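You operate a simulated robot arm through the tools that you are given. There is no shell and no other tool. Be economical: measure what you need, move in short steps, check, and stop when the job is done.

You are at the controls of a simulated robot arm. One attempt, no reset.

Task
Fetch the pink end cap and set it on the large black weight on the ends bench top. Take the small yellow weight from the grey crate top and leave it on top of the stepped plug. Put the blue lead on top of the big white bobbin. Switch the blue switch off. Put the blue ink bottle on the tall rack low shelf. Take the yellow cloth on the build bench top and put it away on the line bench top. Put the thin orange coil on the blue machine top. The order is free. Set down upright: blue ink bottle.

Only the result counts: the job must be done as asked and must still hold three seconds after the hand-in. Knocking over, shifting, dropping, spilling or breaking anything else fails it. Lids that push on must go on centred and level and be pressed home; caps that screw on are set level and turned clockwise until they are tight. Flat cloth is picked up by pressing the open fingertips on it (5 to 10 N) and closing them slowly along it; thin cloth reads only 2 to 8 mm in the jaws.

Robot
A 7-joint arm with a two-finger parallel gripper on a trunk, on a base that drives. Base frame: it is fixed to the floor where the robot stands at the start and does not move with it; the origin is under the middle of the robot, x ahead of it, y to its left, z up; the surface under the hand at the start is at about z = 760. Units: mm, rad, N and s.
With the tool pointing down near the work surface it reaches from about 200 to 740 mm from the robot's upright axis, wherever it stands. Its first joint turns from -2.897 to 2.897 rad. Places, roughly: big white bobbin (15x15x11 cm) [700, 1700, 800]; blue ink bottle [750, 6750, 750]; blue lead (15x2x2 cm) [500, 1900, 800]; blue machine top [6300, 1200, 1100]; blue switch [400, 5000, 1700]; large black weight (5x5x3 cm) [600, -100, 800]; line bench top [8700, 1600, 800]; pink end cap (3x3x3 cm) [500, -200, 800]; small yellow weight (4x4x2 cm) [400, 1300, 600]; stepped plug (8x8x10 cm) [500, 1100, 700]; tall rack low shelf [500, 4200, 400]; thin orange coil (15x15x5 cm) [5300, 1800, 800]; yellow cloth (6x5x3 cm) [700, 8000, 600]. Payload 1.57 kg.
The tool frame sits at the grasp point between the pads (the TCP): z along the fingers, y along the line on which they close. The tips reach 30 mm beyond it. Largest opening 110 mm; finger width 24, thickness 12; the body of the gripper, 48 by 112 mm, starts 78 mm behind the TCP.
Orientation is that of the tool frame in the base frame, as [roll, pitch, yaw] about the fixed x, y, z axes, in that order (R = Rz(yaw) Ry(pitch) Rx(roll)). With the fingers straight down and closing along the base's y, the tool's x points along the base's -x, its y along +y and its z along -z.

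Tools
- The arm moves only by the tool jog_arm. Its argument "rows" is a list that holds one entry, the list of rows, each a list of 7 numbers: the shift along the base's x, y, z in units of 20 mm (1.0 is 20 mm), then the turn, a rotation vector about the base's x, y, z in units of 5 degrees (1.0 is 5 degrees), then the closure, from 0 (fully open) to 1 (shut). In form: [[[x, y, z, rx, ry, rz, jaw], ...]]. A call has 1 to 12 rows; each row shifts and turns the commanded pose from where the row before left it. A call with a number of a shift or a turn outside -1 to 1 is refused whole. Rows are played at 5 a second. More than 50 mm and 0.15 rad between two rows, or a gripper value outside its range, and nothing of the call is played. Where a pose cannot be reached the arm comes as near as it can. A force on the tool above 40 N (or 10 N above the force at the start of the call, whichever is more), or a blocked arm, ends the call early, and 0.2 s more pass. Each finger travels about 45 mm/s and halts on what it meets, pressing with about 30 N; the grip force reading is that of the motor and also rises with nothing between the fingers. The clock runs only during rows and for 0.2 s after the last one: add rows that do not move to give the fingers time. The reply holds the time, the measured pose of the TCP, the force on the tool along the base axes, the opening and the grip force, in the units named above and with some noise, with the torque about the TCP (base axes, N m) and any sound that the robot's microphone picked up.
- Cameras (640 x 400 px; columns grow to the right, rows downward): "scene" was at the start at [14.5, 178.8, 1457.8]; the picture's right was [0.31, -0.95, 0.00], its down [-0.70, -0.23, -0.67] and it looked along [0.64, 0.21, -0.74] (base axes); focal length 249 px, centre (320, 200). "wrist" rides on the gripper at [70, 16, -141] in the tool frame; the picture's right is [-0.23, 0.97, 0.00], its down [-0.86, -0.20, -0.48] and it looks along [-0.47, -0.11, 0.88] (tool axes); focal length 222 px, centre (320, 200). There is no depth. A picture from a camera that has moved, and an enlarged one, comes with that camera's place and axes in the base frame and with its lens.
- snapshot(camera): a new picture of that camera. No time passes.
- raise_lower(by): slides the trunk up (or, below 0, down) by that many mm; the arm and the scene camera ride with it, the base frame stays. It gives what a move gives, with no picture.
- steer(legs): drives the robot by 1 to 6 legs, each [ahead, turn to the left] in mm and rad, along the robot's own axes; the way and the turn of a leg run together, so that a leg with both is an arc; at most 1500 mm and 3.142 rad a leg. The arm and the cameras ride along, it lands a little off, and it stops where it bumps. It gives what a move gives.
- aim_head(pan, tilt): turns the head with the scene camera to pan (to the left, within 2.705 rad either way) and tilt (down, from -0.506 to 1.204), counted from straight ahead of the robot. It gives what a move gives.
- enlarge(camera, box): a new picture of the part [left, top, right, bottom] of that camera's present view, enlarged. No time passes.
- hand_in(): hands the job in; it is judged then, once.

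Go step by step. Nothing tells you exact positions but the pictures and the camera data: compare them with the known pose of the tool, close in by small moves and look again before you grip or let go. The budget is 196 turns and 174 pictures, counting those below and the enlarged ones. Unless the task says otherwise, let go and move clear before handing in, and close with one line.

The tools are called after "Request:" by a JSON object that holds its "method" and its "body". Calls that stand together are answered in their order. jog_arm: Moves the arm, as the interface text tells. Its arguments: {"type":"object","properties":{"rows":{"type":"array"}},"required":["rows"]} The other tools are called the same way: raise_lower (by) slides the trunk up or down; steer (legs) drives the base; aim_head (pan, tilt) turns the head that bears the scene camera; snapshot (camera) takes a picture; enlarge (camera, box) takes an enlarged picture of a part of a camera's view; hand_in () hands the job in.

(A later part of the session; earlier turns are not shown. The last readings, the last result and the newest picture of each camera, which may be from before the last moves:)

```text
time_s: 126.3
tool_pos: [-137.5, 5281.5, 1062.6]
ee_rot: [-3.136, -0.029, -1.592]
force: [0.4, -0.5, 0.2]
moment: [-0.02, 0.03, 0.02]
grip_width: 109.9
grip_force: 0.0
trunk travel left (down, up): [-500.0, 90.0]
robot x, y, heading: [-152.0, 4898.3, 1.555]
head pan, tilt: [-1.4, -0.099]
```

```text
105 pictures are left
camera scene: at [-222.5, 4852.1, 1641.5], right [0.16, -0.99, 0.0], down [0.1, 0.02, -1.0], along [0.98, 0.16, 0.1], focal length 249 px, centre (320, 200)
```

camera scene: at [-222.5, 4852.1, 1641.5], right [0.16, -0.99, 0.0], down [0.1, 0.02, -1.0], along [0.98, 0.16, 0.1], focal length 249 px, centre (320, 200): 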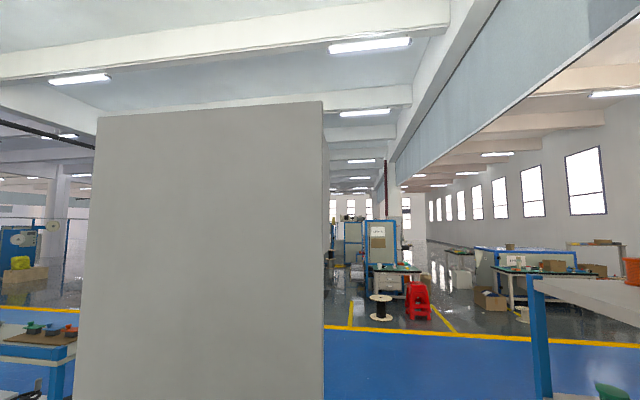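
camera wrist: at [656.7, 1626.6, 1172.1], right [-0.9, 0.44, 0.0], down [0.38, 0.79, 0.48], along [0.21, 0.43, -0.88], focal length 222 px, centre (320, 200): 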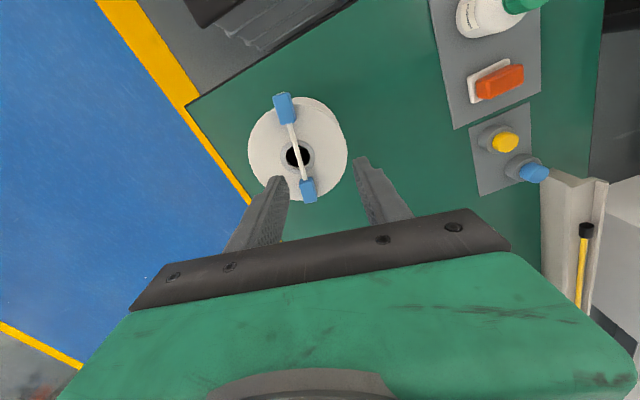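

The board's back faces the aisle; the switch must be on another face. I'll drive on past and look back at it.

Request:
{"method": "steer", "body": {"legs": [[1000, 0.0]]}}

Request:
{"method": "aim_head", "body": {"pan": -2.2, "tilt": 0.1}}

Request:
{"method": "snapshot", "body": {"camera": "scene"}}

Request:
{"method": "aim_head", "body": {"pan": -1.0, "tilt": 0.4}}

Request:
{"method": "snapshot", "body": {"camera": "scene"}}

```text
time_s: 131.5
tool_pos: [-130.2, 6275.4, 1062.8]
ee_rot: [-3.135, -0.027, -1.584]
force: [0.3, 0.5, 0.0]
moment: [0.03, 0.0, 0.01]
grip_width: 110.2
grip_force: 0.0
trunk travel left (down, up): [-500.0, 90.0]
robot x, y, heading: [-141.9, 5894.4, 1.561]
head pan, tilt: [-1.4, -0.099]
```

```text
time_s: 132.6
tool_pos: [-130.0, 6274.8, 1063.1]
ee_rot: [-3.135, -0.03, -1.584]
force: [0.0, 0.3, -0.1]
moment: [0.0, 0.0, -0.03]
grip_width: 109.9
grip_force: 0.2
trunk travel left (down, up): [-500.0, 90.0]
robot x, y, heading: [-142.5, 5888.9, 1.557]
head pan, tilt: [-2.201, 0.099]
```

```text
104 pictures are left
camera scene: at [-222.8, 5775.9, 1623.6], right [-0.59, -0.8, 0.0], down [-0.08, 0.06, -1.0], along [0.8, -0.59, -0.1], focal length 249 px, centre (320, 200)
```

scene: 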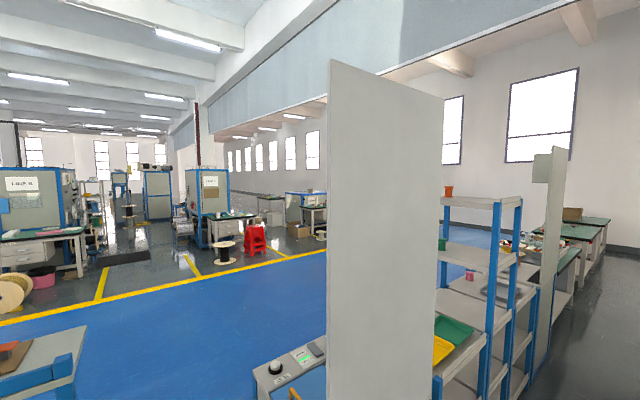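

```text
time_s: 134.0
tool_pos: [-129.7, 6274.4, 1062.2]
ee_rot: [-3.136, -0.029, -1.583]
force: [0.1, 0.2, -0.2]
moment: [0.01, 0.0, 0.01]
grip_width: 110.2
grip_force: 0.0
trunk travel left (down, up): [-500.0, 90.0]
robot x, y, heading: [-143.3, 5891.3, 1.567]
head pan, tilt: [-1.0, 0.4]
```

```text
103 pictures are left
camera scene: at [-218.5, 5880.0, 1595.6], right [0.53, -0.85, 0.0], down [-0.33, -0.21, -0.92], along [0.78, 0.49, -0.39], focal length 249 px, centre (320, 200)
```

scene: 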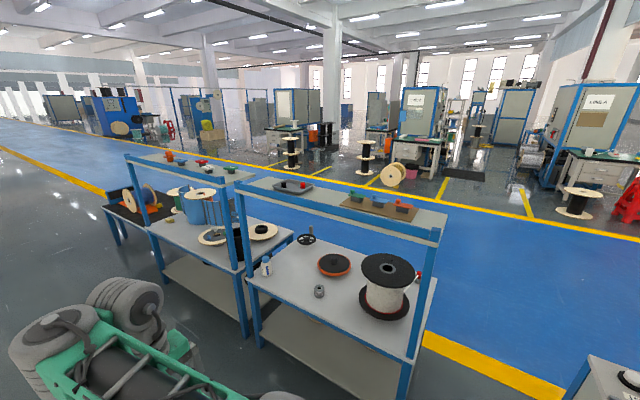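

The switch faces the blue floor, so I'll do it from that side later. First the ink bottle: it stands near the front of the bench at about [530,6680], under an upper shelf. I'll drive alongside and face it.

Request:
{"method": "steer", "body": {"legs": [[760, 0.0], [0, -1.567]]}}

Request:
{"method": "aim_head", "body": {"pan": 0.0, "tilt": 0.65}}

Request:
{"method": "snapshot", "body": {"camera": "scene"}}

Request:
{"method": "snapshot", "body": {"camera": "wrist"}}

```text
time_s: 142.0
tool_pos: [250.4, 6633.1, 1062.3]
ee_rot: [-3.134, -0.028, 3.116]
force: [0.0, 0.3, -0.4]
moment: [0.02, -0.02, -0.03]
grip_width: 109.8
grip_force: 0.0
trunk travel left (down, up): [-500.0, 90.0]
robot x, y, heading: [-136.0, 6648.4, -0.025]
head pan, tilt: [-1.0, 0.4]
```

```text
time_s: 143.2
tool_pos: [249.1, 6632.2, 1061.7]
ee_rot: [-3.136, -0.029, 3.115]
force: [-0.4, 1.0, -0.1]
moment: [0.0, 0.0, -0.01]
grip_width: 110.1
grip_force: 0.0
trunk travel left (down, up): [-500.0, 90.0]
robot x, y, heading: [-136.6, 6647.3, -0.024]
head pan, tilt: [0.0, 0.649]
```

```text
102 pictures are left
camera scene: at [-105.9, 6802.6, 1573.2], right [-0.02, -1.0, 0.0], down [-0.6, 0.01, -0.8], along [0.8, -0.02, -0.6], focal length 249 px, centre (320, 200)
```

scene: 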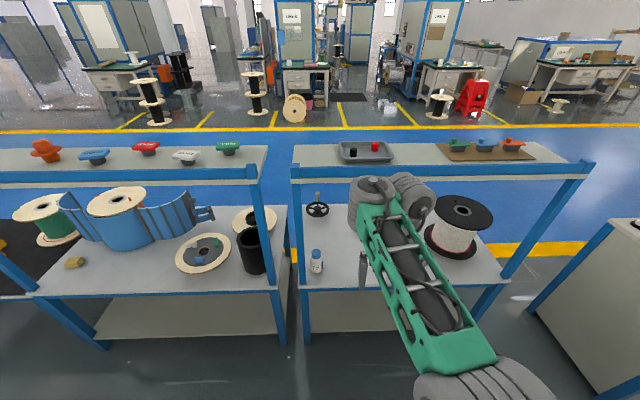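

```text
101 pictures are left
camera wrist: at [183.4, 6651.1, 1205.8], right [0.25, 0.97, -0.01], down [0.86, -0.22, 0.45], along [0.44, -0.13, -0.89], focal length 222 px, centre (320, 200)
```

wrist: 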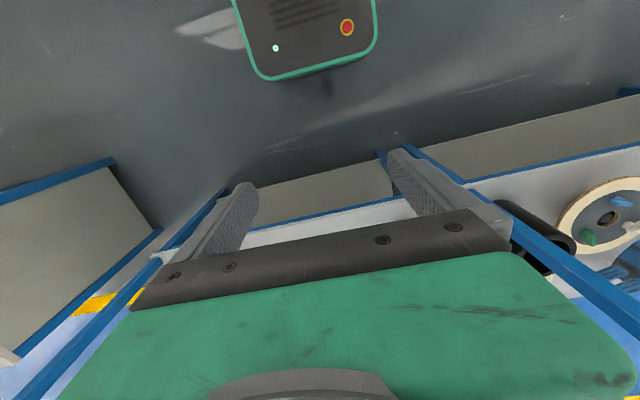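

Request:
{"method": "enlarge", "body": {"camera": "scene", "box": [230, 130, 400, 360]}}

Request:
{"method": "enlarge", "body": {"camera": "scene", "box": [276, 230, 356, 280]}}

```text
1.74 times, centred on (315, 245) of scene
camera zoom: at [-105.9, 6802.6, 1573.2], right [-0.02, -1.0, 0.0], down [-0.6, 0.01, -0.8], along [0.8, -0.02, -0.6], focal length 434 px, centre (329, 122)
```

zoom: 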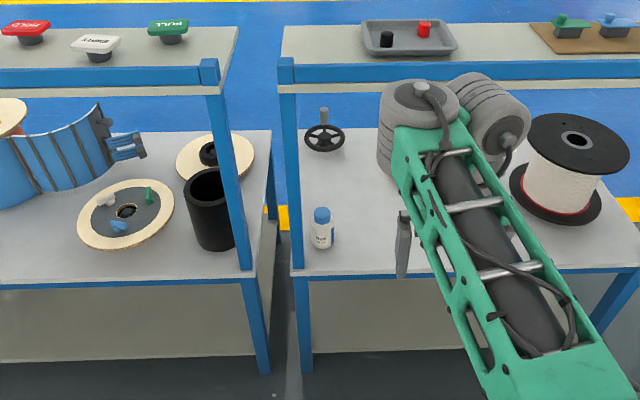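

```text
8.00 times, centred on (316, 255) of scene
camera zoom: at [-105.9, 6802.6, 1573.2], right [-0.02, -1.0, 0.0], down [-0.6, 0.01, -0.8], along [0.8, -0.02, -0.6], focal length 1994 px, centre (352, -240)
```

zoom: 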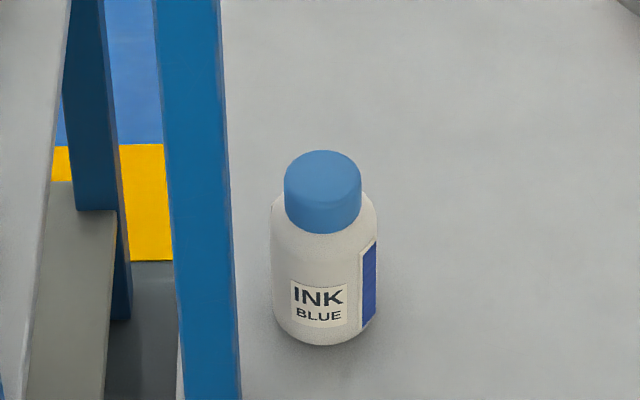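

The height of this bench is uncertain, so I'll lower the trunk by 400 mm for a second view to triangulate. The arm needs to be lower anyway for a horizontal grasp.

Request:
{"method": "raise_lower", "body": {"by": -400}}

Request:
{"method": "aim_head", "body": {"pan": 0.0, "tilt": 0.4}}

Request:
{"method": "snapshot", "body": {"camera": "scene"}}

```text
time_s: 147.1
tool_pos: [253.4, 6632.4, 657.7]
ee_rot: [-3.133, -0.042, 3.116]
force: [0.2, 0.1, 0.0]
moment: [-0.02, 0.02, 0.02]
grip_width: 109.9
grip_force: 0.1
trunk travel left (down, up): [-100.0, 490.0]
robot x, y, heading: [-137.3, 6649.4, -0.025]
head pan, tilt: [0.0, 0.649]
```

```text
time_s: 147.8
tool_pos: [253.8, 6632.3, 657.1]
ee_rot: [-3.134, -0.04, 3.115]
force: [-0.8, 0.4, -0.3]
moment: [-0.03, -0.02, 0.0]
grip_width: 109.9
grip_force: 0.0
trunk travel left (down, up): [-100.0, 490.0]
robot x, y, heading: [-132.6, 6646.7, -0.023]
head pan, tilt: [0.0, 0.4]
```

```text
98 pictures are left
camera scene: at [-91.5, 6802.3, 1194.8], right [-0.02, -1.0, 0.0], down [-0.4, 0.01, -0.92], along [0.92, -0.02, -0.4], focal length 249 px, centre (320, 200)
```

scene: 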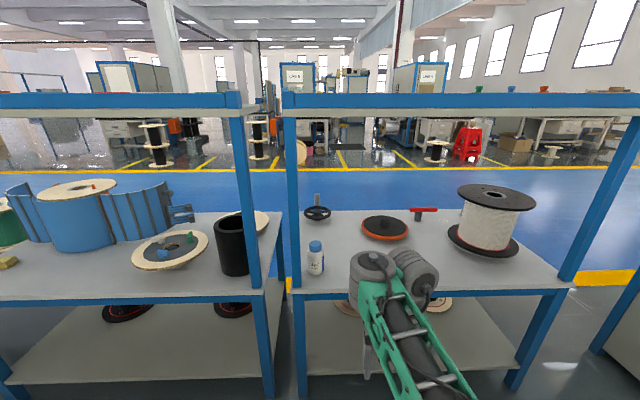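

Triangulating gives a bench top at z≈557, front edge at x≈590, a post at y≈6847 and the bottle at about [685,6800], under the upper shelf. I'll approach at an angle of about 30° to keep the hand clear of the post, and tilt the tool forward.

Request:
{"method": "steer", "body": {"legs": [[0, -0.63], [295, 0], [0, 1.17]]}}

Request:
{"method": "aim_head", "body": {"pan": 0.2, "tilt": 0.7}}

Request:
{"method": "snapshot", "body": {"camera": "scene"}}

Request:
{"method": "snapshot", "body": {"camera": "wrist"}}

```text
time_s: 154.5
tool_pos: [437.5, 6653.5, 658.2]
ee_rot: [-3.136, -0.038, -2.637]
force: [-0.5, 0.4, 0.1]
moment: [0.03, -0.01, 0.0]
grip_width: 109.9
grip_force: 0.1
trunk travel left (down, up): [-100.0, 490.0]
robot x, y, heading: [92.9, 6470.6, 0.511]
head pan, tilt: [0.0, 0.4]
```

```text
time_s: 155.3
tool_pos: [436.6, 6653.7, 658.4]
ee_rot: [-3.135, -0.039, -2.637]
force: [-0.2, 0.4, -0.1]
moment: [-0.01, 0.04, -0.03]
grip_width: 110.0
grip_force: 0.1
trunk travel left (down, up): [-100.0, 490.0]
robot x, y, heading: [96.4, 6471.2, 0.513]
head pan, tilt: [0.201, 0.7]
```

```text
97 pictures are left
camera scene: at [36.9, 6634.2, 1168.6], right [0.65, -0.76, 0.0], down [-0.49, -0.42, -0.76], along [0.58, 0.5, -0.65], focal length 249 px, centre (320, 200)
```

scene: 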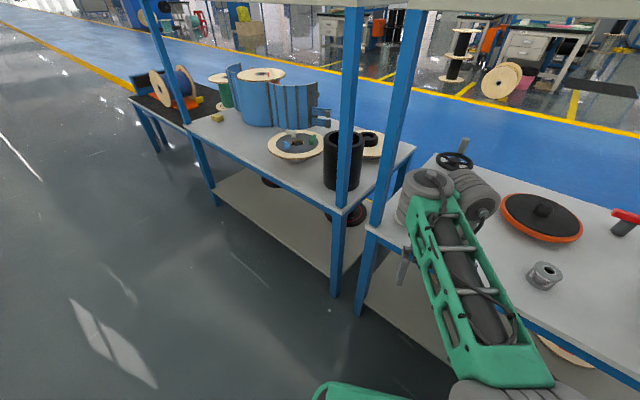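

```text
96 pictures are left
camera wrist: at [372.3, 6636.4, 802.6], right [-0.27, 0.96, -0.02], down [0.86, 0.25, 0.45], along [0.43, 0.11, -0.9], focal length 222 px, centre (320, 200)
```

wrist: 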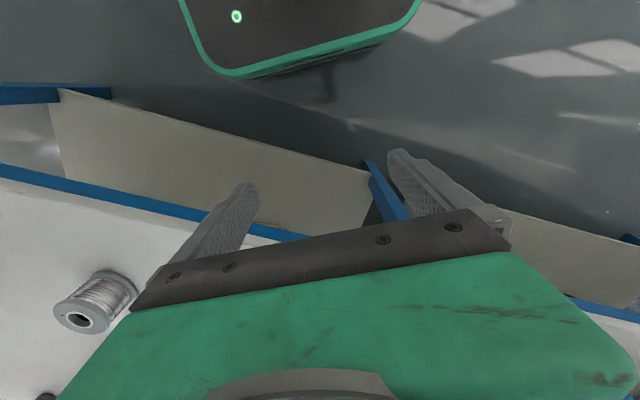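

The arm hides the bottle from the head camera, so I'll tilt the tool 60° forward while advancing partway, then look with the wrist camera.

Request:
{"method": "jog_arm", "body": {"rows": [[[0.5, 0.3, 0, 0.483, -0.875, 0, 0.15], [0.5, 0.3, 0, 0.483, -0.875, 0, 0.2], [0.5, 0.3, 0, 0.483, -0.875, 0, 0.2], [0.5, 0.3, 0, 0.483, -0.875, 0, 0.2], [0.5, 0.3, 0, 0.483, -0.875, 0, 0.2], [0.5, 0.3, 0, 0.483, -0.875, 0, 0.2], [0.5, 0.3, 0, 0.483, -0.875, 0, 0.2], [0.5, 0.3, 0, 0.483, -0.875, 0, 0.2], [0.5, 0.3, 0, 0.483, -0.875, 0, 0.2], [0.5, 0.3, 0, 0.483, -0.875, 0, 0.2], [0.5, 0.3, 0, 0.483, -0.875, 0, 0.2], [0.5, 0.3, 0, 0.483, -0.875, 0, 0.2]]]}}

Request:
{"method": "snapshot", "body": {"camera": "wrist"}}

Request:
{"method": "snapshot", "body": {"camera": "scene"}}

```text
time_s: 156.3
tool_pos: [486.0, 6671.9, 633.8]
ee_rot: [-3.064, -0.005, -2.598]
force: [0.1, 0.3, 0.8]
moment: [-0.02, -0.01, 0.02]
grip_width: 87.8
grip_force: 0.1
out of reach, approached as far as the arm can: row 1, 2, 3, 4
trunk travel left (down, up): [-100.0, 490.0]
robot x, y, heading: [94.2, 6470.6, 0.509]
head pan, tilt: [0.201, 0.7]
stopped in row 5: the arm was blocked; the commanded pose is now the measured one
```

```text
95 pictures are left
camera wrist: at [412.1, 6658.8, 773.5], right [-0.31, 0.95, -0.08], down [0.82, 0.31, 0.49], along [0.49, 0.09, -0.87], focal length 222 px, centre (320, 200)
```

wrist: 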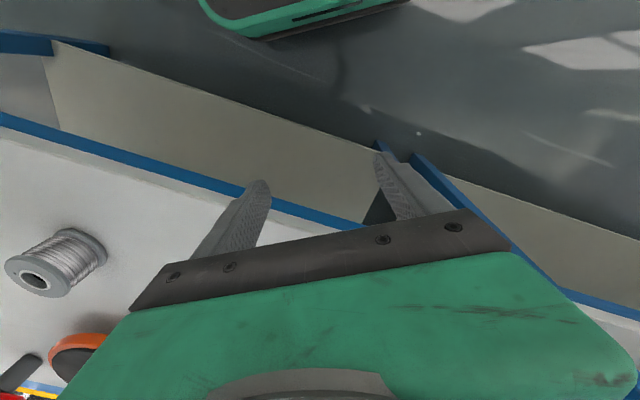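

```text
94 pictures are left
camera scene: at [37.7, 6632.8, 1168.1], right [0.65, -0.76, 0.0], down [-0.49, -0.42, -0.76], along [0.57, 0.5, -0.65], focal length 249 px, centre (320, 200)
```

scene: 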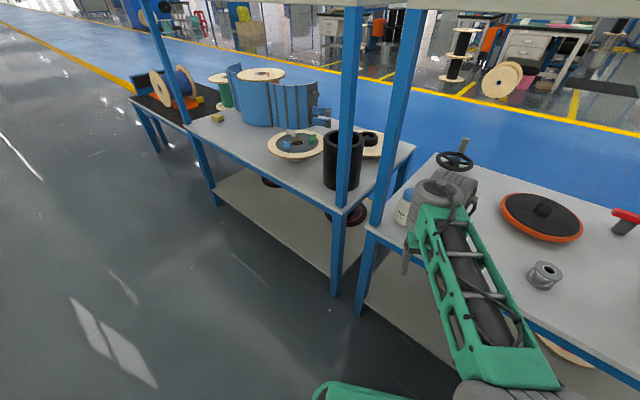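

The folded arm cannot tilt this close to the body. I'll back the robot 200 mm, extend the arm, then tilt, and use driving for the approach.

Request:
{"method": "steer", "body": {"legs": [[-220, 0]]}}

Request:
{"method": "jog_arm", "body": {"rows": [[[0.875, 0.49, 0.1, 0, 0, 0, 0.2], [0.875, 0.49, 0.1, 0, 0, 0, 0.2], [0.875, 0.49, 0.1, 0, 0, 0, 0.2], [0.875, 0.49, 0.1, 0, 0, 0, 0.2], [0.875, 0.49, 0.1, 0, 0, 0, 0.2], [0.875, 0.49, 0.1, 0, 0, 0, 0.2], [0.875, 0.49, 0.1, 0, 0, 0, 0.2], [0.875, 0.49, 0.1, 0, 0, 0, 0.2], [0.875, 0.49, 0.1, 0, 0, 0, 0.2], [0.875, 0.49, 0.1, 0, 0, 0, 0.2]]]}}

Request:
{"method": "jog_arm", "body": {"rows": [[[0, 0, 0, 0.483, -0.875, 0, 0.2], [0, 0, 0, 0.483, -0.875, 0, 0.2], [0, 0, 0, 0.483, -0.875, 0, 0.2], [0, 0, 0, 0.483, -0.875, 0, 0.2], [0, 0, 0, 0.483, -0.875, 0, 0.2], [0, 0, 0, 0.483, -0.875, 0, 0.2], [0, 0, 0, 0.483, -0.875, 0, 0.2], [0, 0, 0, 0.483, -0.875, 0, 0.2], [0, 0, 0, 0.483, -0.875, 0, 0.2], [0, 0, 0, 0.483, -0.875, 0, 0.2]]]}}

Request:
{"method": "snapshot", "body": {"camera": "wrist"}}

```text
time_s: 158.0
tool_pos: [293.0, 6565.4, 634.9]
ee_rot: [-3.065, -0.002, -2.592]
force: [-0.3, 0.7, -0.9]
moment: [0.01, -0.01, 0.0]
grip_width: 88.0
grip_force: 0.1
trunk travel left (down, up): [-100.0, 490.0]
robot x, y, heading: [-98.9, 6362.8, 0.516]
head pan, tilt: [0.201, 0.7]
```

```text
time_s: 160.2
tool_pos: [462.5, 6661.1, 660.6]
ee_rot: [-3.061, 0.007, -2.595]
force: [-1.0, 0.5, 0.9]
moment: [0.02, -0.03, -0.02]
grip_width: 87.9
grip_force: 0.1
trunk travel left (down, up): [-100.0, 490.0]
robot x, y, heading: [-97.5, 6362.5, 0.511]
head pan, tilt: [0.201, 0.7]
```

```text
time_s: 162.4
tool_pos: [464.5, 6662.1, 659.0]
ee_rot: [-3.008, 0.883, -2.568]
force: [-0.3, 0.3, 0.0]
moment: [-0.01, -0.02, -0.01]
grip_width: 87.9
grip_force: 0.0
trunk travel left (down, up): [-100.0, 490.0]
robot x, y, heading: [-101.4, 6358.9, 0.516]
head pan, tilt: [0.201, 0.7]
```

```text
93 pictures are left
camera wrist: at [317.1, 6608.7, 693.9], right [-0.32, 0.94, 0.09], down [0.21, -0.03, 0.98], along [0.93, 0.33, -0.19], focal length 222 px, centre (320, 200)
```

wrist: 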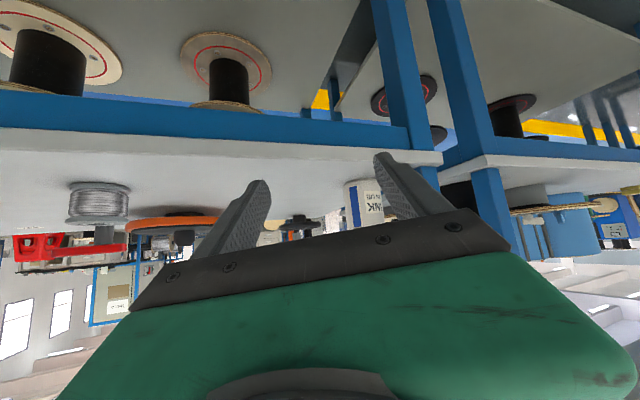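

The tilt works; the bottle shows between the fingers near the right one. I'll level the roll, tilt 10° more, shift sideways about 20 mm and lower a little.

Request:
{"method": "jog_arm", "body": {"rows": [[[-0.25, 0.43, -0.3, 0.41, 0.27, -0.4, 0.2], [-0.25, 0.43, -0.3, 0.41, 0.27, -0.4, 0.2], [0, 0, 0, 0.483, -0.875, 0, 0.2], [0, 0, 0, 0.483, -0.875, 0, 0.2]]]}}

Request:
{"method": "snapshot", "body": {"camera": "wrist"}}

Request:
{"method": "snapshot", "body": {"camera": "scene"}}

```text
time_s: 163.4
tool_pos: [453.7, 6680.2, 647.5]
ee_rot: [3.107, 1.046, -2.768]
force: [-0.4, 0.6, -0.5]
moment: [0.01, -0.01, -0.04]
grip_width: 88.1
grip_force: 0.1
trunk travel left (down, up): [-100.0, 490.0]
robot x, y, heading: [-102.5, 6362.0, 0.517]
head pan, tilt: [0.201, 0.7]
```

```text
92 pictures are left
camera wrist: at [301.6, 6632.2, 658.5], right [-0.28, 0.94, 0.21], down [0.1, -0.19, 0.98], along [0.96, 0.29, -0.04], focal length 222 px, centre (320, 200)
```

wrist: 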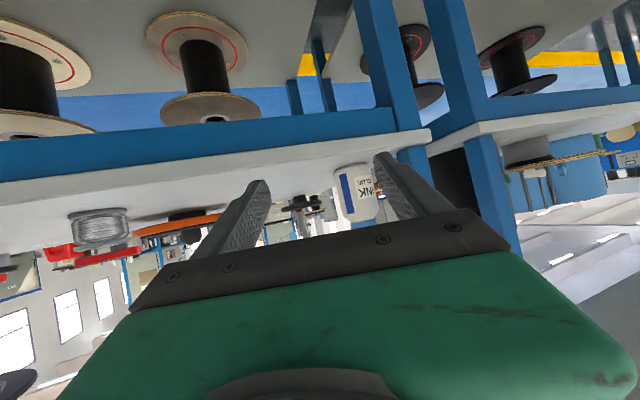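

```text
91 pictures are left
camera scene: at [-164.3, 6522.1, 1168.7], right [0.66, -0.75, 0.0], down [-0.49, -0.42, -0.76], along [0.58, 0.5, -0.64], focal length 249 px, centre (320, 200)
```

scene: 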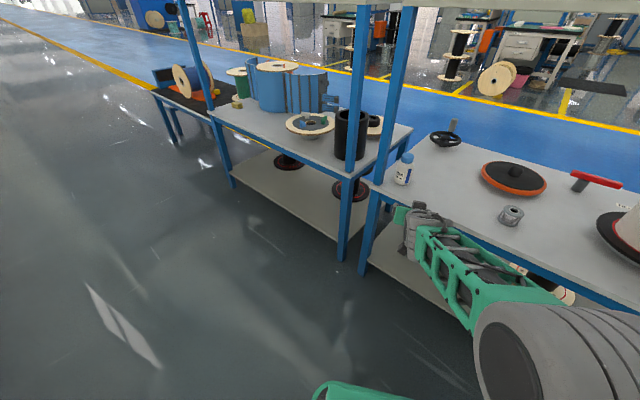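

Both views put the bottle at about [695,6822]; the post leaves about 28 mm clearance. I'll drive 150 mm along the heading and look again.

Request:
{"method": "steer", "body": {"legs": [[150, 0]]}}

Request:
{"method": "snapshot", "body": {"camera": "wrist"}}

Request:
{"method": "snapshot", "body": {"camera": "scene"}}

```text
time_s: 164.8
tool_pos: [582.5, 6755.6, 647.6]
ee_rot: [3.107, 1.044, -2.766]
force: [0.0, 0.0, 0.4]
moment: [0.02, 0.01, -0.02]
grip_width: 88.1
grip_force: 0.1
trunk travel left (down, up): [-100.0, 490.0]
robot x, y, heading: [30.2, 6434.9, 0.519]
head pan, tilt: [0.201, 0.7]
```

```text
90 pictures are left
camera wrist: at [430.7, 6707.8, 658.4], right [-0.28, 0.94, 0.21], down [0.1, -0.19, 0.98], along [0.95, 0.29, -0.04], focal length 222 px, centre (320, 200)
```

wrist: 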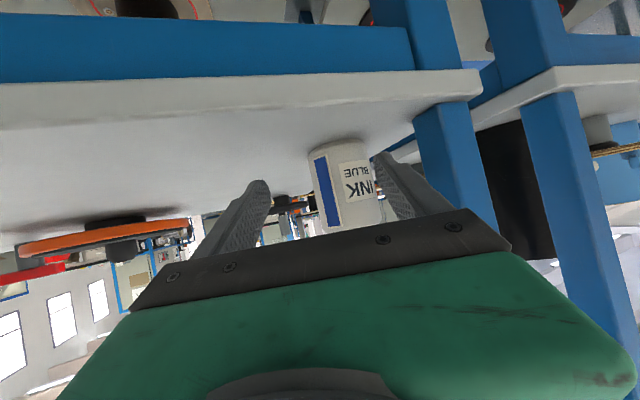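

```text
89 pictures are left
camera scene: at [-34.7, 6595.9, 1168.7], right [0.66, -0.75, 0.0], down [-0.48, -0.42, -0.76], along [0.58, 0.5, -0.64], focal length 249 px, centre (320, 200)
```

scene: 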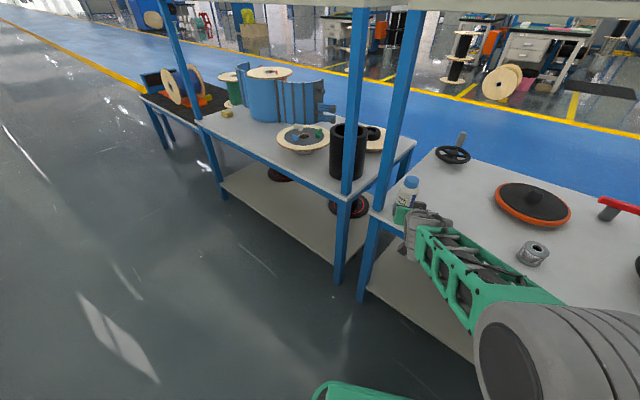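

Request:
{"method": "enlarge", "body": {"camera": "wrist", "box": [260, 110, 452, 230]}}

Request:
{"method": "enlarge", "body": {"camera": "scene", "box": [340, 160, 468, 240]}}

```text
3.33 times, centred on (356, 170) of wrist
camera zoom: at [430.7, 6707.8, 658.4], right [-0.28, 0.94, 0.21], down [0.1, -0.19, 0.98], along [0.95, 0.29, -0.04], focal length 740 px, centre (200, 300)
```

zoom: 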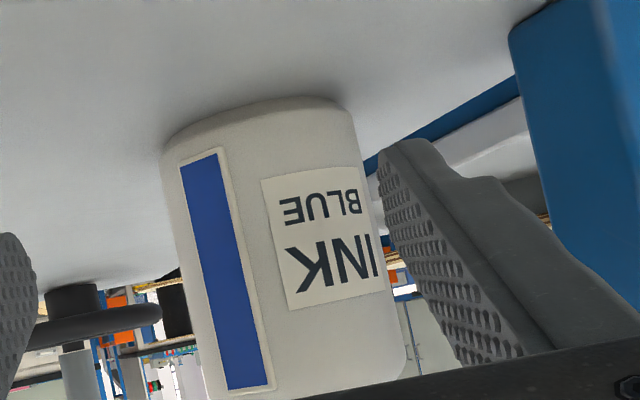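

```text
5.00 times, centred on (404, 200) of scene
camera zoom: at [-34.7, 6595.9, 1168.7], right [0.66, -0.75, 0.0], down [-0.48, -0.42, -0.76], along [0.58, 0.5, -0.64], focal length 1246 px, centre (-100, 200)
```

zoom: 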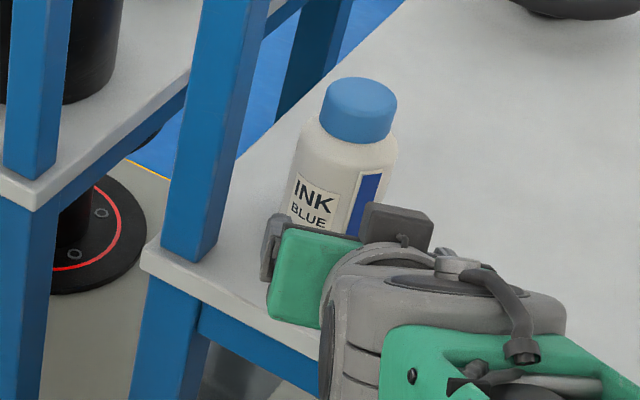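

The bottle lies along the robot's heading from the tool (about 30°). If I turn the tool 6° about the vertical, a straight drive will engage it. I'll lower to z≈630, open wider and recheck.

Request:
{"method": "jog_arm", "body": {"rows": [[[0, 0, -0.5, 0, 0, 0.65, 0.1], [0, 0, -0.35, 0, 0, 0.65, 0.05]]]}}

Request:
{"method": "snapshot", "body": {"camera": "wrist"}}

Request:
{"method": "enlarge", "body": {"camera": "scene", "box": [340, 160, 468, 240]}}

```text
time_s: 165.4
tool_pos: [583.0, 6756.2, 630.2]
ee_rot: [3.106, 1.046, -2.649]
force: [0.4, -0.5, 0.2]
moment: [0.0, 0.03, -0.01]
grip_width: 104.8
grip_force: 0.0
trunk travel left (down, up): [-100.0, 490.0]
robot x, y, heading: [30.4, 6431.9, 0.52]
head pan, tilt: [0.201, 0.7]
```

```text
86 pictures are left
camera wrist: at [437.5, 6691.4, 641.5], right [-0.38, 0.9, 0.21], down [0.12, -0.18, 0.98], along [0.92, 0.4, -0.04], focal length 222 px, centre (320, 200)
```

wrist: 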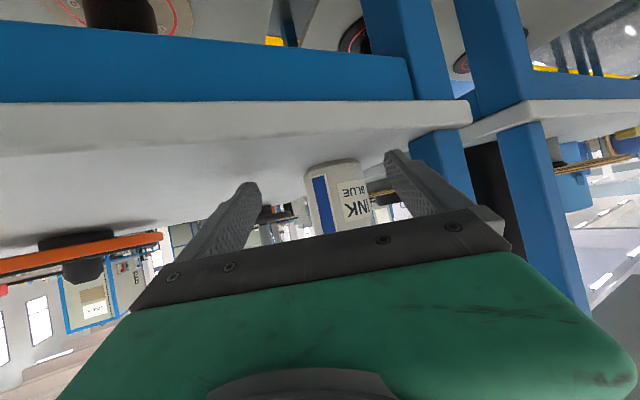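

```text
5.00 times, centred on (404, 200) of scene
camera zoom: at [-34.8, 6595.9, 1168.7], right [0.66, -0.75, 0.0], down [-0.48, -0.42, -0.76], along [0.58, 0.5, -0.64], focal length 1246 px, centre (-100, 200)
```

zoom: 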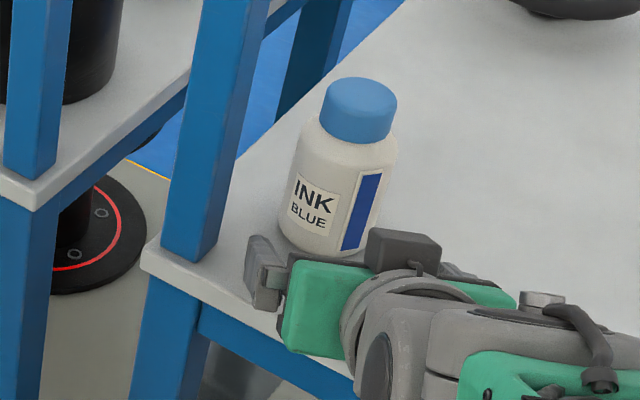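

Re-solving with all views gives the bottle at about [645,6800] and the bench top at z≈600. I'll turn the tool 5° more towards it, narrow the opening to keep off the post, and raise to 642.

Request:
{"method": "jog_arm", "body": {"rows": [[[0, 0, 0.3, 0, 0, 0.5, 0.15], [0, 0, 0.3, 0, 0, 0.5, 0.22], [0, 0, 0, 0, 0, 0, 0.22]]]}}

Request:
{"method": "enlarge", "body": {"camera": "wrist", "box": [220, 90, 460, 240]}}

```text
time_s: 166.2
tool_pos: [582.0, 6756.4, 642.2]
ee_rot: [3.107, 1.041, -2.563]
force: [-0.6, -1.5, 0.0]
moment: [0.0, 0.03, -0.02]
grip_width: 85.6
grip_force: 0.1
trunk travel left (down, up): [-100.0, 490.0]
robot x, y, heading: [31.1, 6437.4, 0.521]
head pan, tilt: [0.201, 0.7]
```

```text
2.67 times, centred on (340, 165) of wrist
camera zoom: at [443.5, 6678.7, 653.7], right [-0.46, 0.86, 0.21], down [0.14, -0.17, 0.98], along [0.88, 0.48, -0.04], focal length 592 px, centre (267, 293)
```

zoom: 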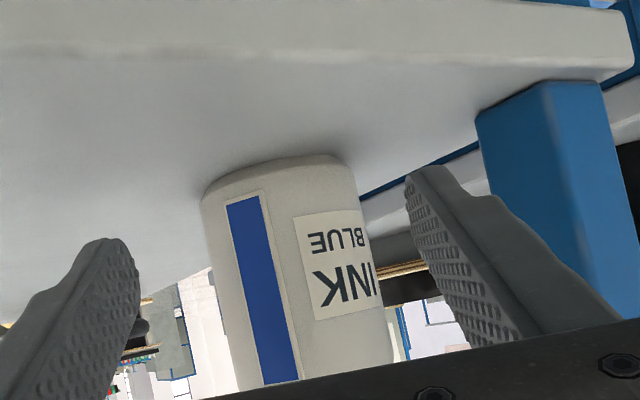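

The bottle is slightly to the right. Turning the tool another 8° about the vertical lines it up and gives more clearance from the post; then I'll check.

Request:
{"method": "jog_arm", "body": {"rows": [[[0, 0, 0, 0, 0, 0.8, 0.25], [0, 0, 0, 0, 0, 0.75, 0.25], [0, 0, 0, 0, 0, 0, 0.25]]]}}

Request:
{"method": "enlarge", "body": {"camera": "wrist", "box": [220, 90, 460, 240]}}

Request:
{"method": "enlarge", "body": {"camera": "scene", "box": [340, 160, 468, 240]}}

```text
time_s: 167.0
tool_pos: [581.4, 6756.3, 642.0]
ee_rot: [3.106, 1.045, -2.427]
force: [0.3, -0.5, -0.4]
moment: [0.04, -0.02, 0.03]
grip_width: 82.8
grip_force: 0.0
trunk travel left (down, up): [-100.0, 490.0]
robot x, y, heading: [31.4, 6435.1, 0.518]
head pan, tilt: [0.201, 0.7]
```

```text
2.67 times, centred on (340, 165) of wrist
camera zoom: at [454.7, 6660.4, 653.6], right [-0.57, 0.79, 0.21], down [0.16, -0.15, 0.98], along [0.8, 0.59, -0.04], focal length 592 px, centre (267, 293)
```

zoom: 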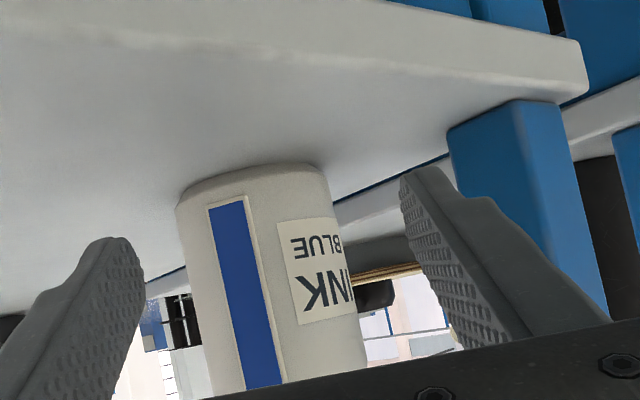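

```text
5.00 times, centred on (404, 200) of scene
camera zoom: at [-34.7, 6595.9, 1168.7], right [0.66, -0.75, 0.0], down [-0.48, -0.42, -0.76], along [0.58, 0.5, -0.64], focal length 1246 px, centre (-100, 200)
```

zoom: 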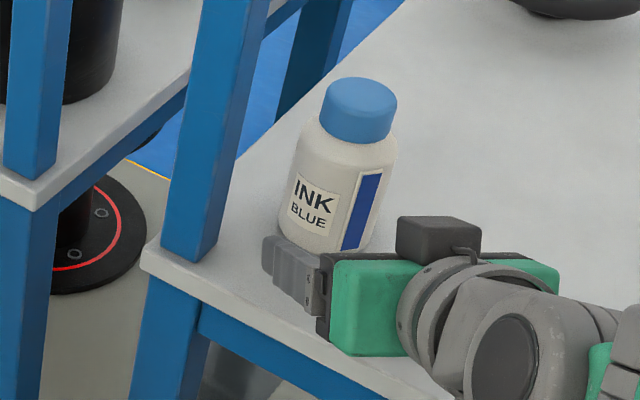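

Now it is centred between the fingers. I'll advance about 60 mm along the tool's azimuth at constant height and check.

Request:
{"method": "jog_arm", "body": {"rows": [[[0.55, 0.51, 0, 0, 0, 0, 0.25], [0.55, 0.51, 0, 0, 0, 0, 0.25], [0.55, 0.51, 0, 0, 0, 0, 0.25], [0.55, 0.51, 0, 0, 0, 0, 0.25]]]}}

Request:
{"method": "enlarge", "body": {"camera": "wrist", "box": [220, 90, 460, 240]}}

Request:
{"method": "enlarge", "body": {"camera": "scene", "box": [340, 160, 468, 240]}}

```text
time_s: 168.0
tool_pos: [625.7, 6797.1, 642.7]
ee_rot: [3.107, 1.045, -2.43]
force: [0.7, 1.1, 0.2]
moment: [0.01, 0.02, -0.02]
grip_width: 82.7
grip_force: 0.0
trunk travel left (down, up): [-100.0, 490.0]
robot x, y, heading: [29.0, 6434.7, 0.517]
head pan, tilt: [0.201, 0.7]
```

```text
2.67 times, centred on (340, 165) of wrist
camera zoom: at [498.1, 6701.5, 653.6], right [-0.57, 0.79, 0.21], down [0.16, -0.15, 0.98], along [0.8, 0.59, -0.04], focal length 592 px, centre (267, 293)
```

zoom: 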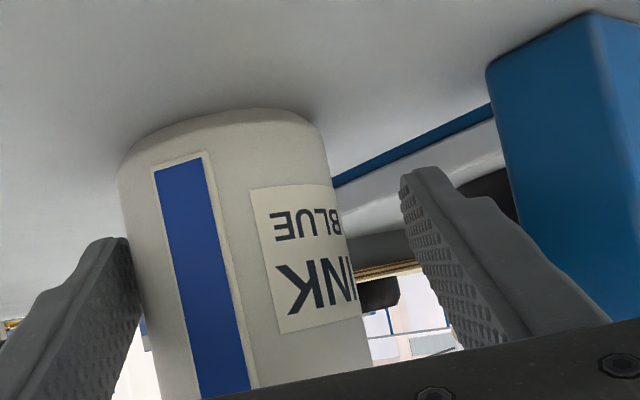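

```text
5.00 times, centred on (404, 200) of scene
camera zoom: at [-34.8, 6595.8, 1168.7], right [0.66, -0.75, 0.0], down [-0.48, -0.42, -0.77], along [0.58, 0.5, -0.64], focal length 1246 px, centre (-100, 200)
```

zoom: 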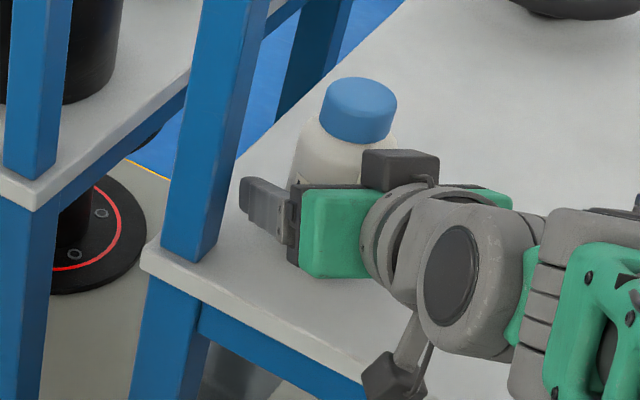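

The bottle is about 35 mm ahead and 7 mm left. I'll correct sideways, then finish the advance.

Request:
{"method": "jog_arm", "body": {"rows": [[[0.22, -0.23, 0, 0, 0, 0, 0.2], [0.36, 0.34, 0, 0, 0, 0, 0.2], [0.36, 0.34, 0, 0, 0, 0, 0.2], [0.4, 0.38, 0, 0, 0, 0, 0.2]]]}}

Request:
{"method": "enlarge", "body": {"camera": "wrist", "box": [220, 90, 460, 240]}}

Request:
{"method": "enlarge", "body": {"camera": "scene", "box": [340, 160, 468, 240]}}

```text
time_s: 169.0
tool_pos: [652.6, 6812.3, 642.2]
ee_rot: [3.108, 1.043, -2.428]
force: [0.9, 0.3, 0.0]
moment: [-0.01, 0.05, 0.0]
grip_width: 87.9
grip_force: 0.1
trunk travel left (down, up): [-100.0, 490.0]
robot x, y, heading: [30.2, 6435.1, 0.519]
head pan, tilt: [0.201, 0.7]
```

```text
2.67 times, centred on (340, 165) of wrist
camera zoom: at [524.8, 6718.1, 653.8], right [-0.57, 0.79, 0.21], down [0.16, -0.15, 0.98], along [0.8, 0.59, -0.04], focal length 592 px, centre (267, 293)
```

zoom: 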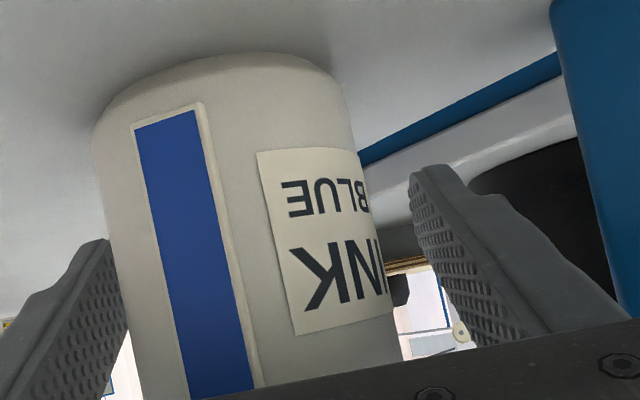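

```text
5.00 times, centred on (404, 200) of scene
camera zoom: at [-34.8, 6595.8, 1168.7], right [0.66, -0.75, 0.0], down [-0.48, -0.42, -0.77], along [0.58, 0.5, -0.64], focal length 1246 px, centre (-100, 200)
```

zoom: 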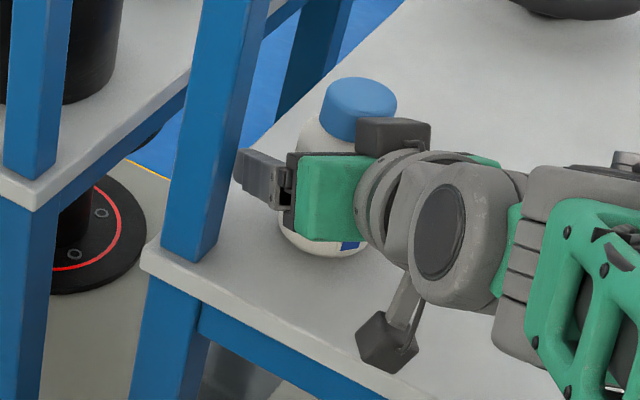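

The bottle is between the fingers at the grasp point. I'll nudge 3 mm left and close gently.

Request:
{"method": "jog_arm", "body": {"rows": [[[0.11, -0.12, 0, 0, 0, 0, 0.25], [0, 0, 0, 0, 0, 0, 0.3], [0, 0, 0, 0, 0, 0, 0.35], [0, 0, 0, 0, 0, 0, 0.4], [0, 0, 0, 0, 0, 0, 0.45], [0, 0, 0, 0, 0, 0, 0.5], [0, 0, 0, 0, 0, 0, 0.5]]]}}

Request:
{"method": "snapshot", "body": {"camera": "wrist"}}

```text
time_s: 170.6
tool_pos: [655.4, 6810.2, 641.5]
ee_rot: [3.106, 1.045, -2.429]
force: [-0.1, -0.7, 0.6]
moment: [-0.07, -0.07, 0.01]
grip_width: 59.6
grip_force: 29.3
trunk travel left (down, up): [-100.0, 490.0]
robot x, y, heading: [29.5, 6437.7, 0.515]
head pan, tilt: [0.201, 0.7]
```

```text
77 pictures are left
camera wrist: at [527.2, 6715.6, 653.6], right [-0.57, 0.79, 0.21], down [0.16, -0.15, 0.98], along [0.8, 0.59, -0.04], focal length 222 px, centre (320, 200)
```

wrist: 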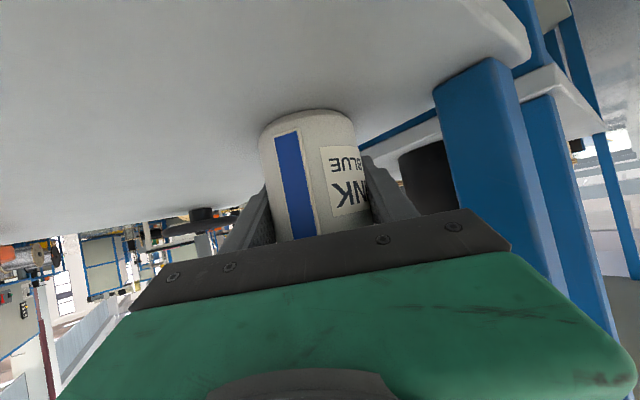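

Gripped at 59.6 mm. I'll lift straight up with the trunk, then back out along the heading.

Request:
{"method": "raise_lower", "body": {"by": 60}}

Request:
{"method": "steer", "body": {"legs": [[-300, 0]]}}

Request:
{"method": "snapshot", "body": {"camera": "scene"}}

Request:
{"method": "snapshot", "body": {"camera": "wrist"}}

```text
time_s: 171.6
tool_pos: [654.2, 6812.2, 701.2]
ee_rot: [3.107, 1.042, -2.428]
force: [-0.3, -1.0, -2.5]
moment: [0.01, -0.04, 0.0]
grip_width: 59.8
grip_force: 29.9
trunk travel left (down, up): [-160.0, 430.0]
robot x, y, heading: [30.4, 6438.3, 0.52]
head pan, tilt: [0.201, 0.7]
```

```text
time_s: 173.7
tool_pos: [388.8, 6663.6, 703.0]
ee_rot: [3.106, 1.044, -2.42]
force: [0.3, 0.3, -2.0]
moment: [0.01, -0.04, 0.0]
grip_width: 59.5
grip_force: 29.9
trunk travel left (down, up): [-160.0, 430.0]
robot x, y, heading: [-234.9, 6283.6, 0.524]
head pan, tilt: [0.201, 0.7]
```

```text
76 pictures are left
camera scene: at [-299.1, 6443.8, 1228.7], right [0.66, -0.75, 0.0], down [-0.48, -0.43, -0.76], along [0.57, 0.51, -0.64], focal length 249 px, centre (320, 200)
```

scene: 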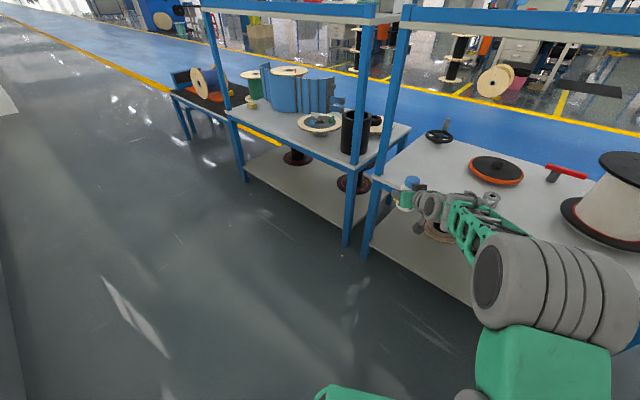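

```text
75 pictures are left
camera wrist: at [261.7, 6567.6, 713.3], right [-0.58, 0.79, 0.21], down [0.16, -0.15, 0.98], along [0.8, 0.6, -0.04], focal length 222 px, centre (320, 200)
```

wrist: 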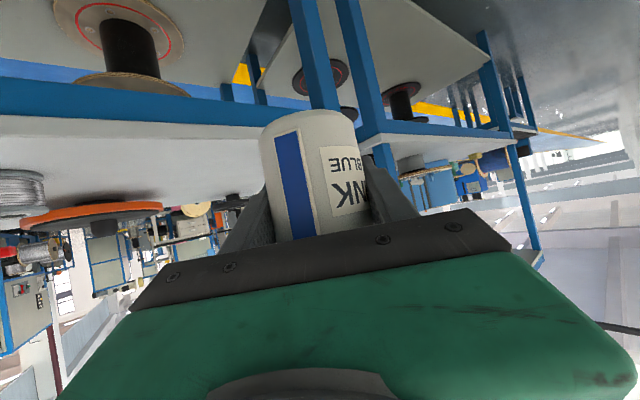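

The bottle is held upright. I'll bring it lower and closer to the robot before driving back to the tall rack.

Request:
{"method": "jog_arm", "body": {"rows": [[[0, 0, -1, 0, 0, 0, 0.5], [0, 0, -1, 0, 0, 0, 0.5], [0, 0, -1, 0, 0, 0, 0.5], [-0.4, -0.24, -1, 0, 0, 0, 0.5], [-0.8, -0.48, -1, 0, 0, 0, 0.5], [-0.8, -0.48, -1, 0, 0, 0, 0.5], [-0.8, -0.48, -1, 0, 0, 0, 0.5], [-0.8, -0.48, -1, 0, 0, 0, 0.5], [-0.8, -0.48, -1, 0, 0, 0, 0.5], [-0.8, -0.48, -1, 0, 0, 0, 0.5], [-0.8, -0.48, -1, 0, 0, 0, 0.5], [-0.8, -0.48, -1, 0, 0, 0, 0.5]]]}}

Request:
{"method": "snapshot", "body": {"camera": "scene"}}

```text
time_s: 176.3
tool_pos: [250.1, 6579.8, 462.3]
ee_rot: [3.108, 1.045, -2.421]
force: [-0.1, -0.5, -1.8]
moment: [0.02, -0.04, 0.01]
grip_width: 59.6
grip_force: 29.6
trunk travel left (down, up): [-160.0, 430.0]
robot x, y, heading: [-236.2, 6285.7, 0.523]
head pan, tilt: [0.201, 0.7]
```

```text
74 pictures are left
camera scene: at [-299.3, 6443.7, 1228.7], right [0.66, -0.75, 0.0], down [-0.48, -0.43, -0.76], along [0.57, 0.51, -0.64], focal length 249 px, centre (320, 200)
```

scene: 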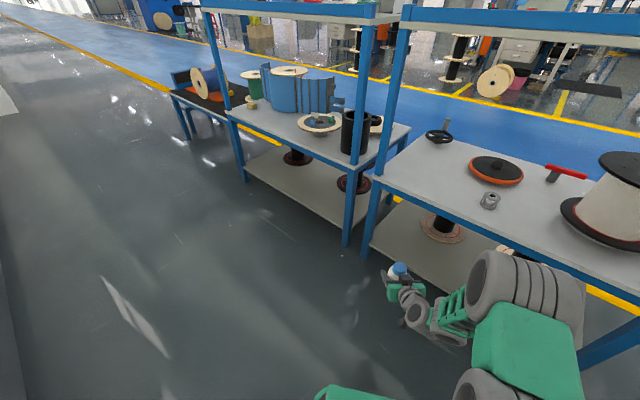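

Compact now. I'll turn to face back along the aisle and drive to the tall rack.

Request:
{"method": "steer", "body": {"legs": [[0, -2.13], [1500, 0.035], [610, 0]]}}

Request:
{"method": "aim_head", "body": {"pan": 1.5, "tilt": 0.7}}

Request:
{"method": "snapshot", "body": {"camera": "scene"}}

```text
time_s: 191.7
tool_pos: [-268.7, 3620.9, 461.3]
ee_rot: [3.106, 1.043, 1.741]
force: [-0.1, 0.6, -2.7]
moment: [-0.05, -0.04, -0.01]
grip_width: 59.7
grip_force: 30.6
trunk travel left (down, up): [-160.0, 430.0]
robot x, y, heading: [-271.0, 4188.3, -1.595]
head pan, tilt: [0.201, 0.7]
```

```text
time_s: 193.2
tool_pos: [-270.2, 3623.0, 460.8]
ee_rot: [3.106, 1.044, 1.737]
force: [-0.2, 0.0, -2.0]
moment: [-0.05, -0.04, 0.05]
grip_width: 59.9
grip_force: 30.1
trunk travel left (down, up): [-160.0, 430.0]
robot x, y, heading: [-272.2, 4193.6, -1.599]
head pan, tilt: [1.499, 0.7]
```

```text
73 pictures are left
camera scene: at [-28.4, 4236.6, 1228.7], right [-0.1, -1.0, 0.0], down [-0.64, 0.06, -0.76], along [0.76, -0.07, -0.64], focal length 249 px, centre (320, 200)
```

scene: 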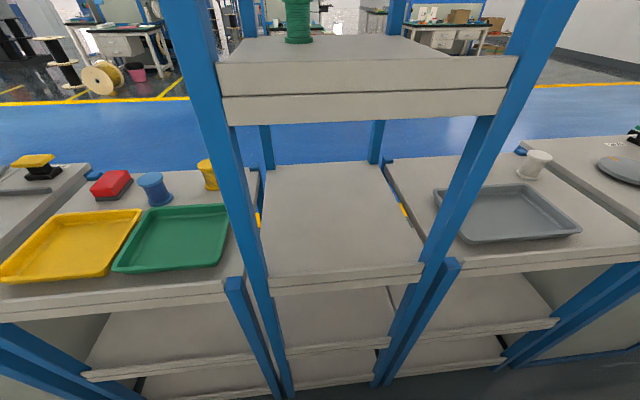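

I'll tilt the head further down to see the low shelves properly.

Request:
{"method": "aim_head", "body": {"pan": 1.6, "tilt": 1.15}}

Request:
{"method": "snapshot", "body": {"camera": "scene"}}

```text
time_s: 194.1
tool_pos: [-269.4, 3623.8, 461.5]
ee_rot: [3.107, 1.043, 1.738]
force: [-0.1, -0.1, -1.4]
moment: [-0.01, -0.01, 0.04]
grip_width: 59.5
grip_force: 29.7
trunk travel left (down, up): [-160.0, 430.0]
robot x, y, heading: [-270.1, 4188.1, -1.599]
head pan, tilt: [1.6, 1.15]
```

```text
72 pictures are left
camera scene: at [-53.3, 4245.2, 1195.7], right [0.0, -1.0, 0.0], down [-0.91, 0.0, -0.41], along [0.41, 0.0, -0.91], focal length 249 px, centre (320, 200)
```

scene: 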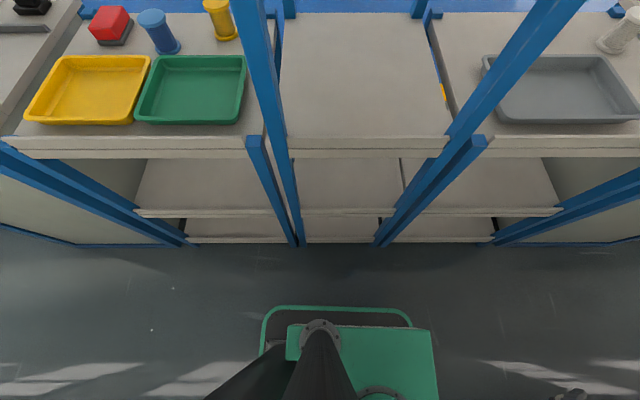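

The rack front is at x≈240–250, its centre at y≈4152, and the low shelf at z≈450–480, with the next shelf at about 815. I'll raise 120 mm, manoeuvre back to x≈-410 and turn to face the rack.

Request:
{"method": "raise_lower", "body": {"by": 120}}

Request:
{"method": "steer", "body": {"legs": [[235, 0], [0, 0.7], [-235, 0], [0, 0.899]]}}

Request:
{"method": "aim_head", "body": {"pan": 0.0, "tilt": 0.9}}

Request:
{"method": "snapshot", "body": {"camera": "scene"}}

Request:
{"method": "snapshot", "body": {"camera": "wrist"}}

```text
time_s: 195.6
tool_pos: [-268.7, 3624.0, 581.8]
ee_rot: [3.106, 1.044, 1.736]
force: [1.0, -0.5, -2.2]
moment: [-0.02, 0.01, -0.01]
grip_width: 60.0
grip_force: 30.0
trunk travel left (down, up): [-280.0, 310.0]
robot x, y, heading: [-268.7, 4189.8, -1.597]
head pan, tilt: [1.6, 1.15]
```

```text
time_s: 202.8
tool_pos: [145.4, 4145.9, 582.0]
ee_rot: [3.107, 1.044, -2.951]
force: [0.7, 0.1, -2.0]
moment: [-0.02, -0.06, 0.04]
grip_width: 59.5
grip_force: 30.3
trunk travel left (down, up): [-280.0, 310.0]
robot x, y, heading: [-418.8, 4132.7, -0.003]
head pan, tilt: [1.6, 1.15]
```

```text
time_s: 204.5
tool_pos: [147.1, 4145.8, 580.8]
ee_rot: [3.106, 1.043, -2.951]
force: [0.4, 0.2, -1.6]
moment: [0.01, -0.02, 0.0]
grip_width: 59.5
grip_force: 30.2
trunk travel left (down, up): [-280.0, 310.0]
robot x, y, heading: [-419.8, 4134.1, -0.001]
head pan, tilt: [0.0, 0.901]
```

```text
71 pictures are left
camera scene: at [-404.3, 4288.3, 1332.5], right [0.0, -1.0, 0.0], down [-0.78, 0.0, -0.62], along [0.62, 0.0, -0.78], focal length 249 px, centre (320, 200)
```

scene: 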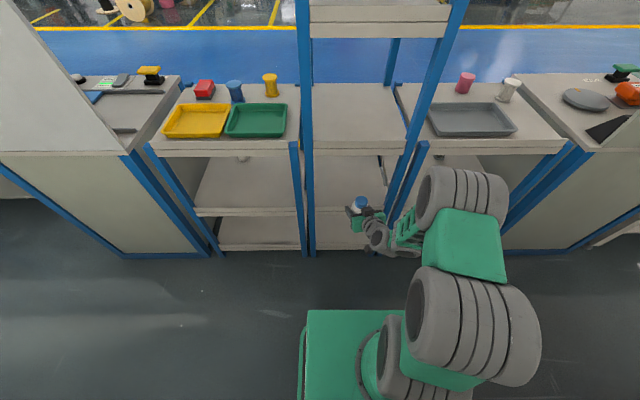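

```text
70 pictures are left
camera wrist: at [-10.9, 4126.7, 593.0], right [-0.1, 0.97, 0.21], down [0.06, -0.21, 0.98], along [0.99, 0.11, -0.04], focal length 222 px, centre (320, 200)
```

wrist: 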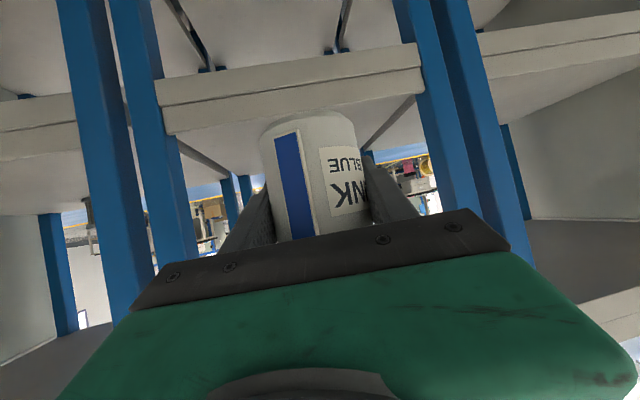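

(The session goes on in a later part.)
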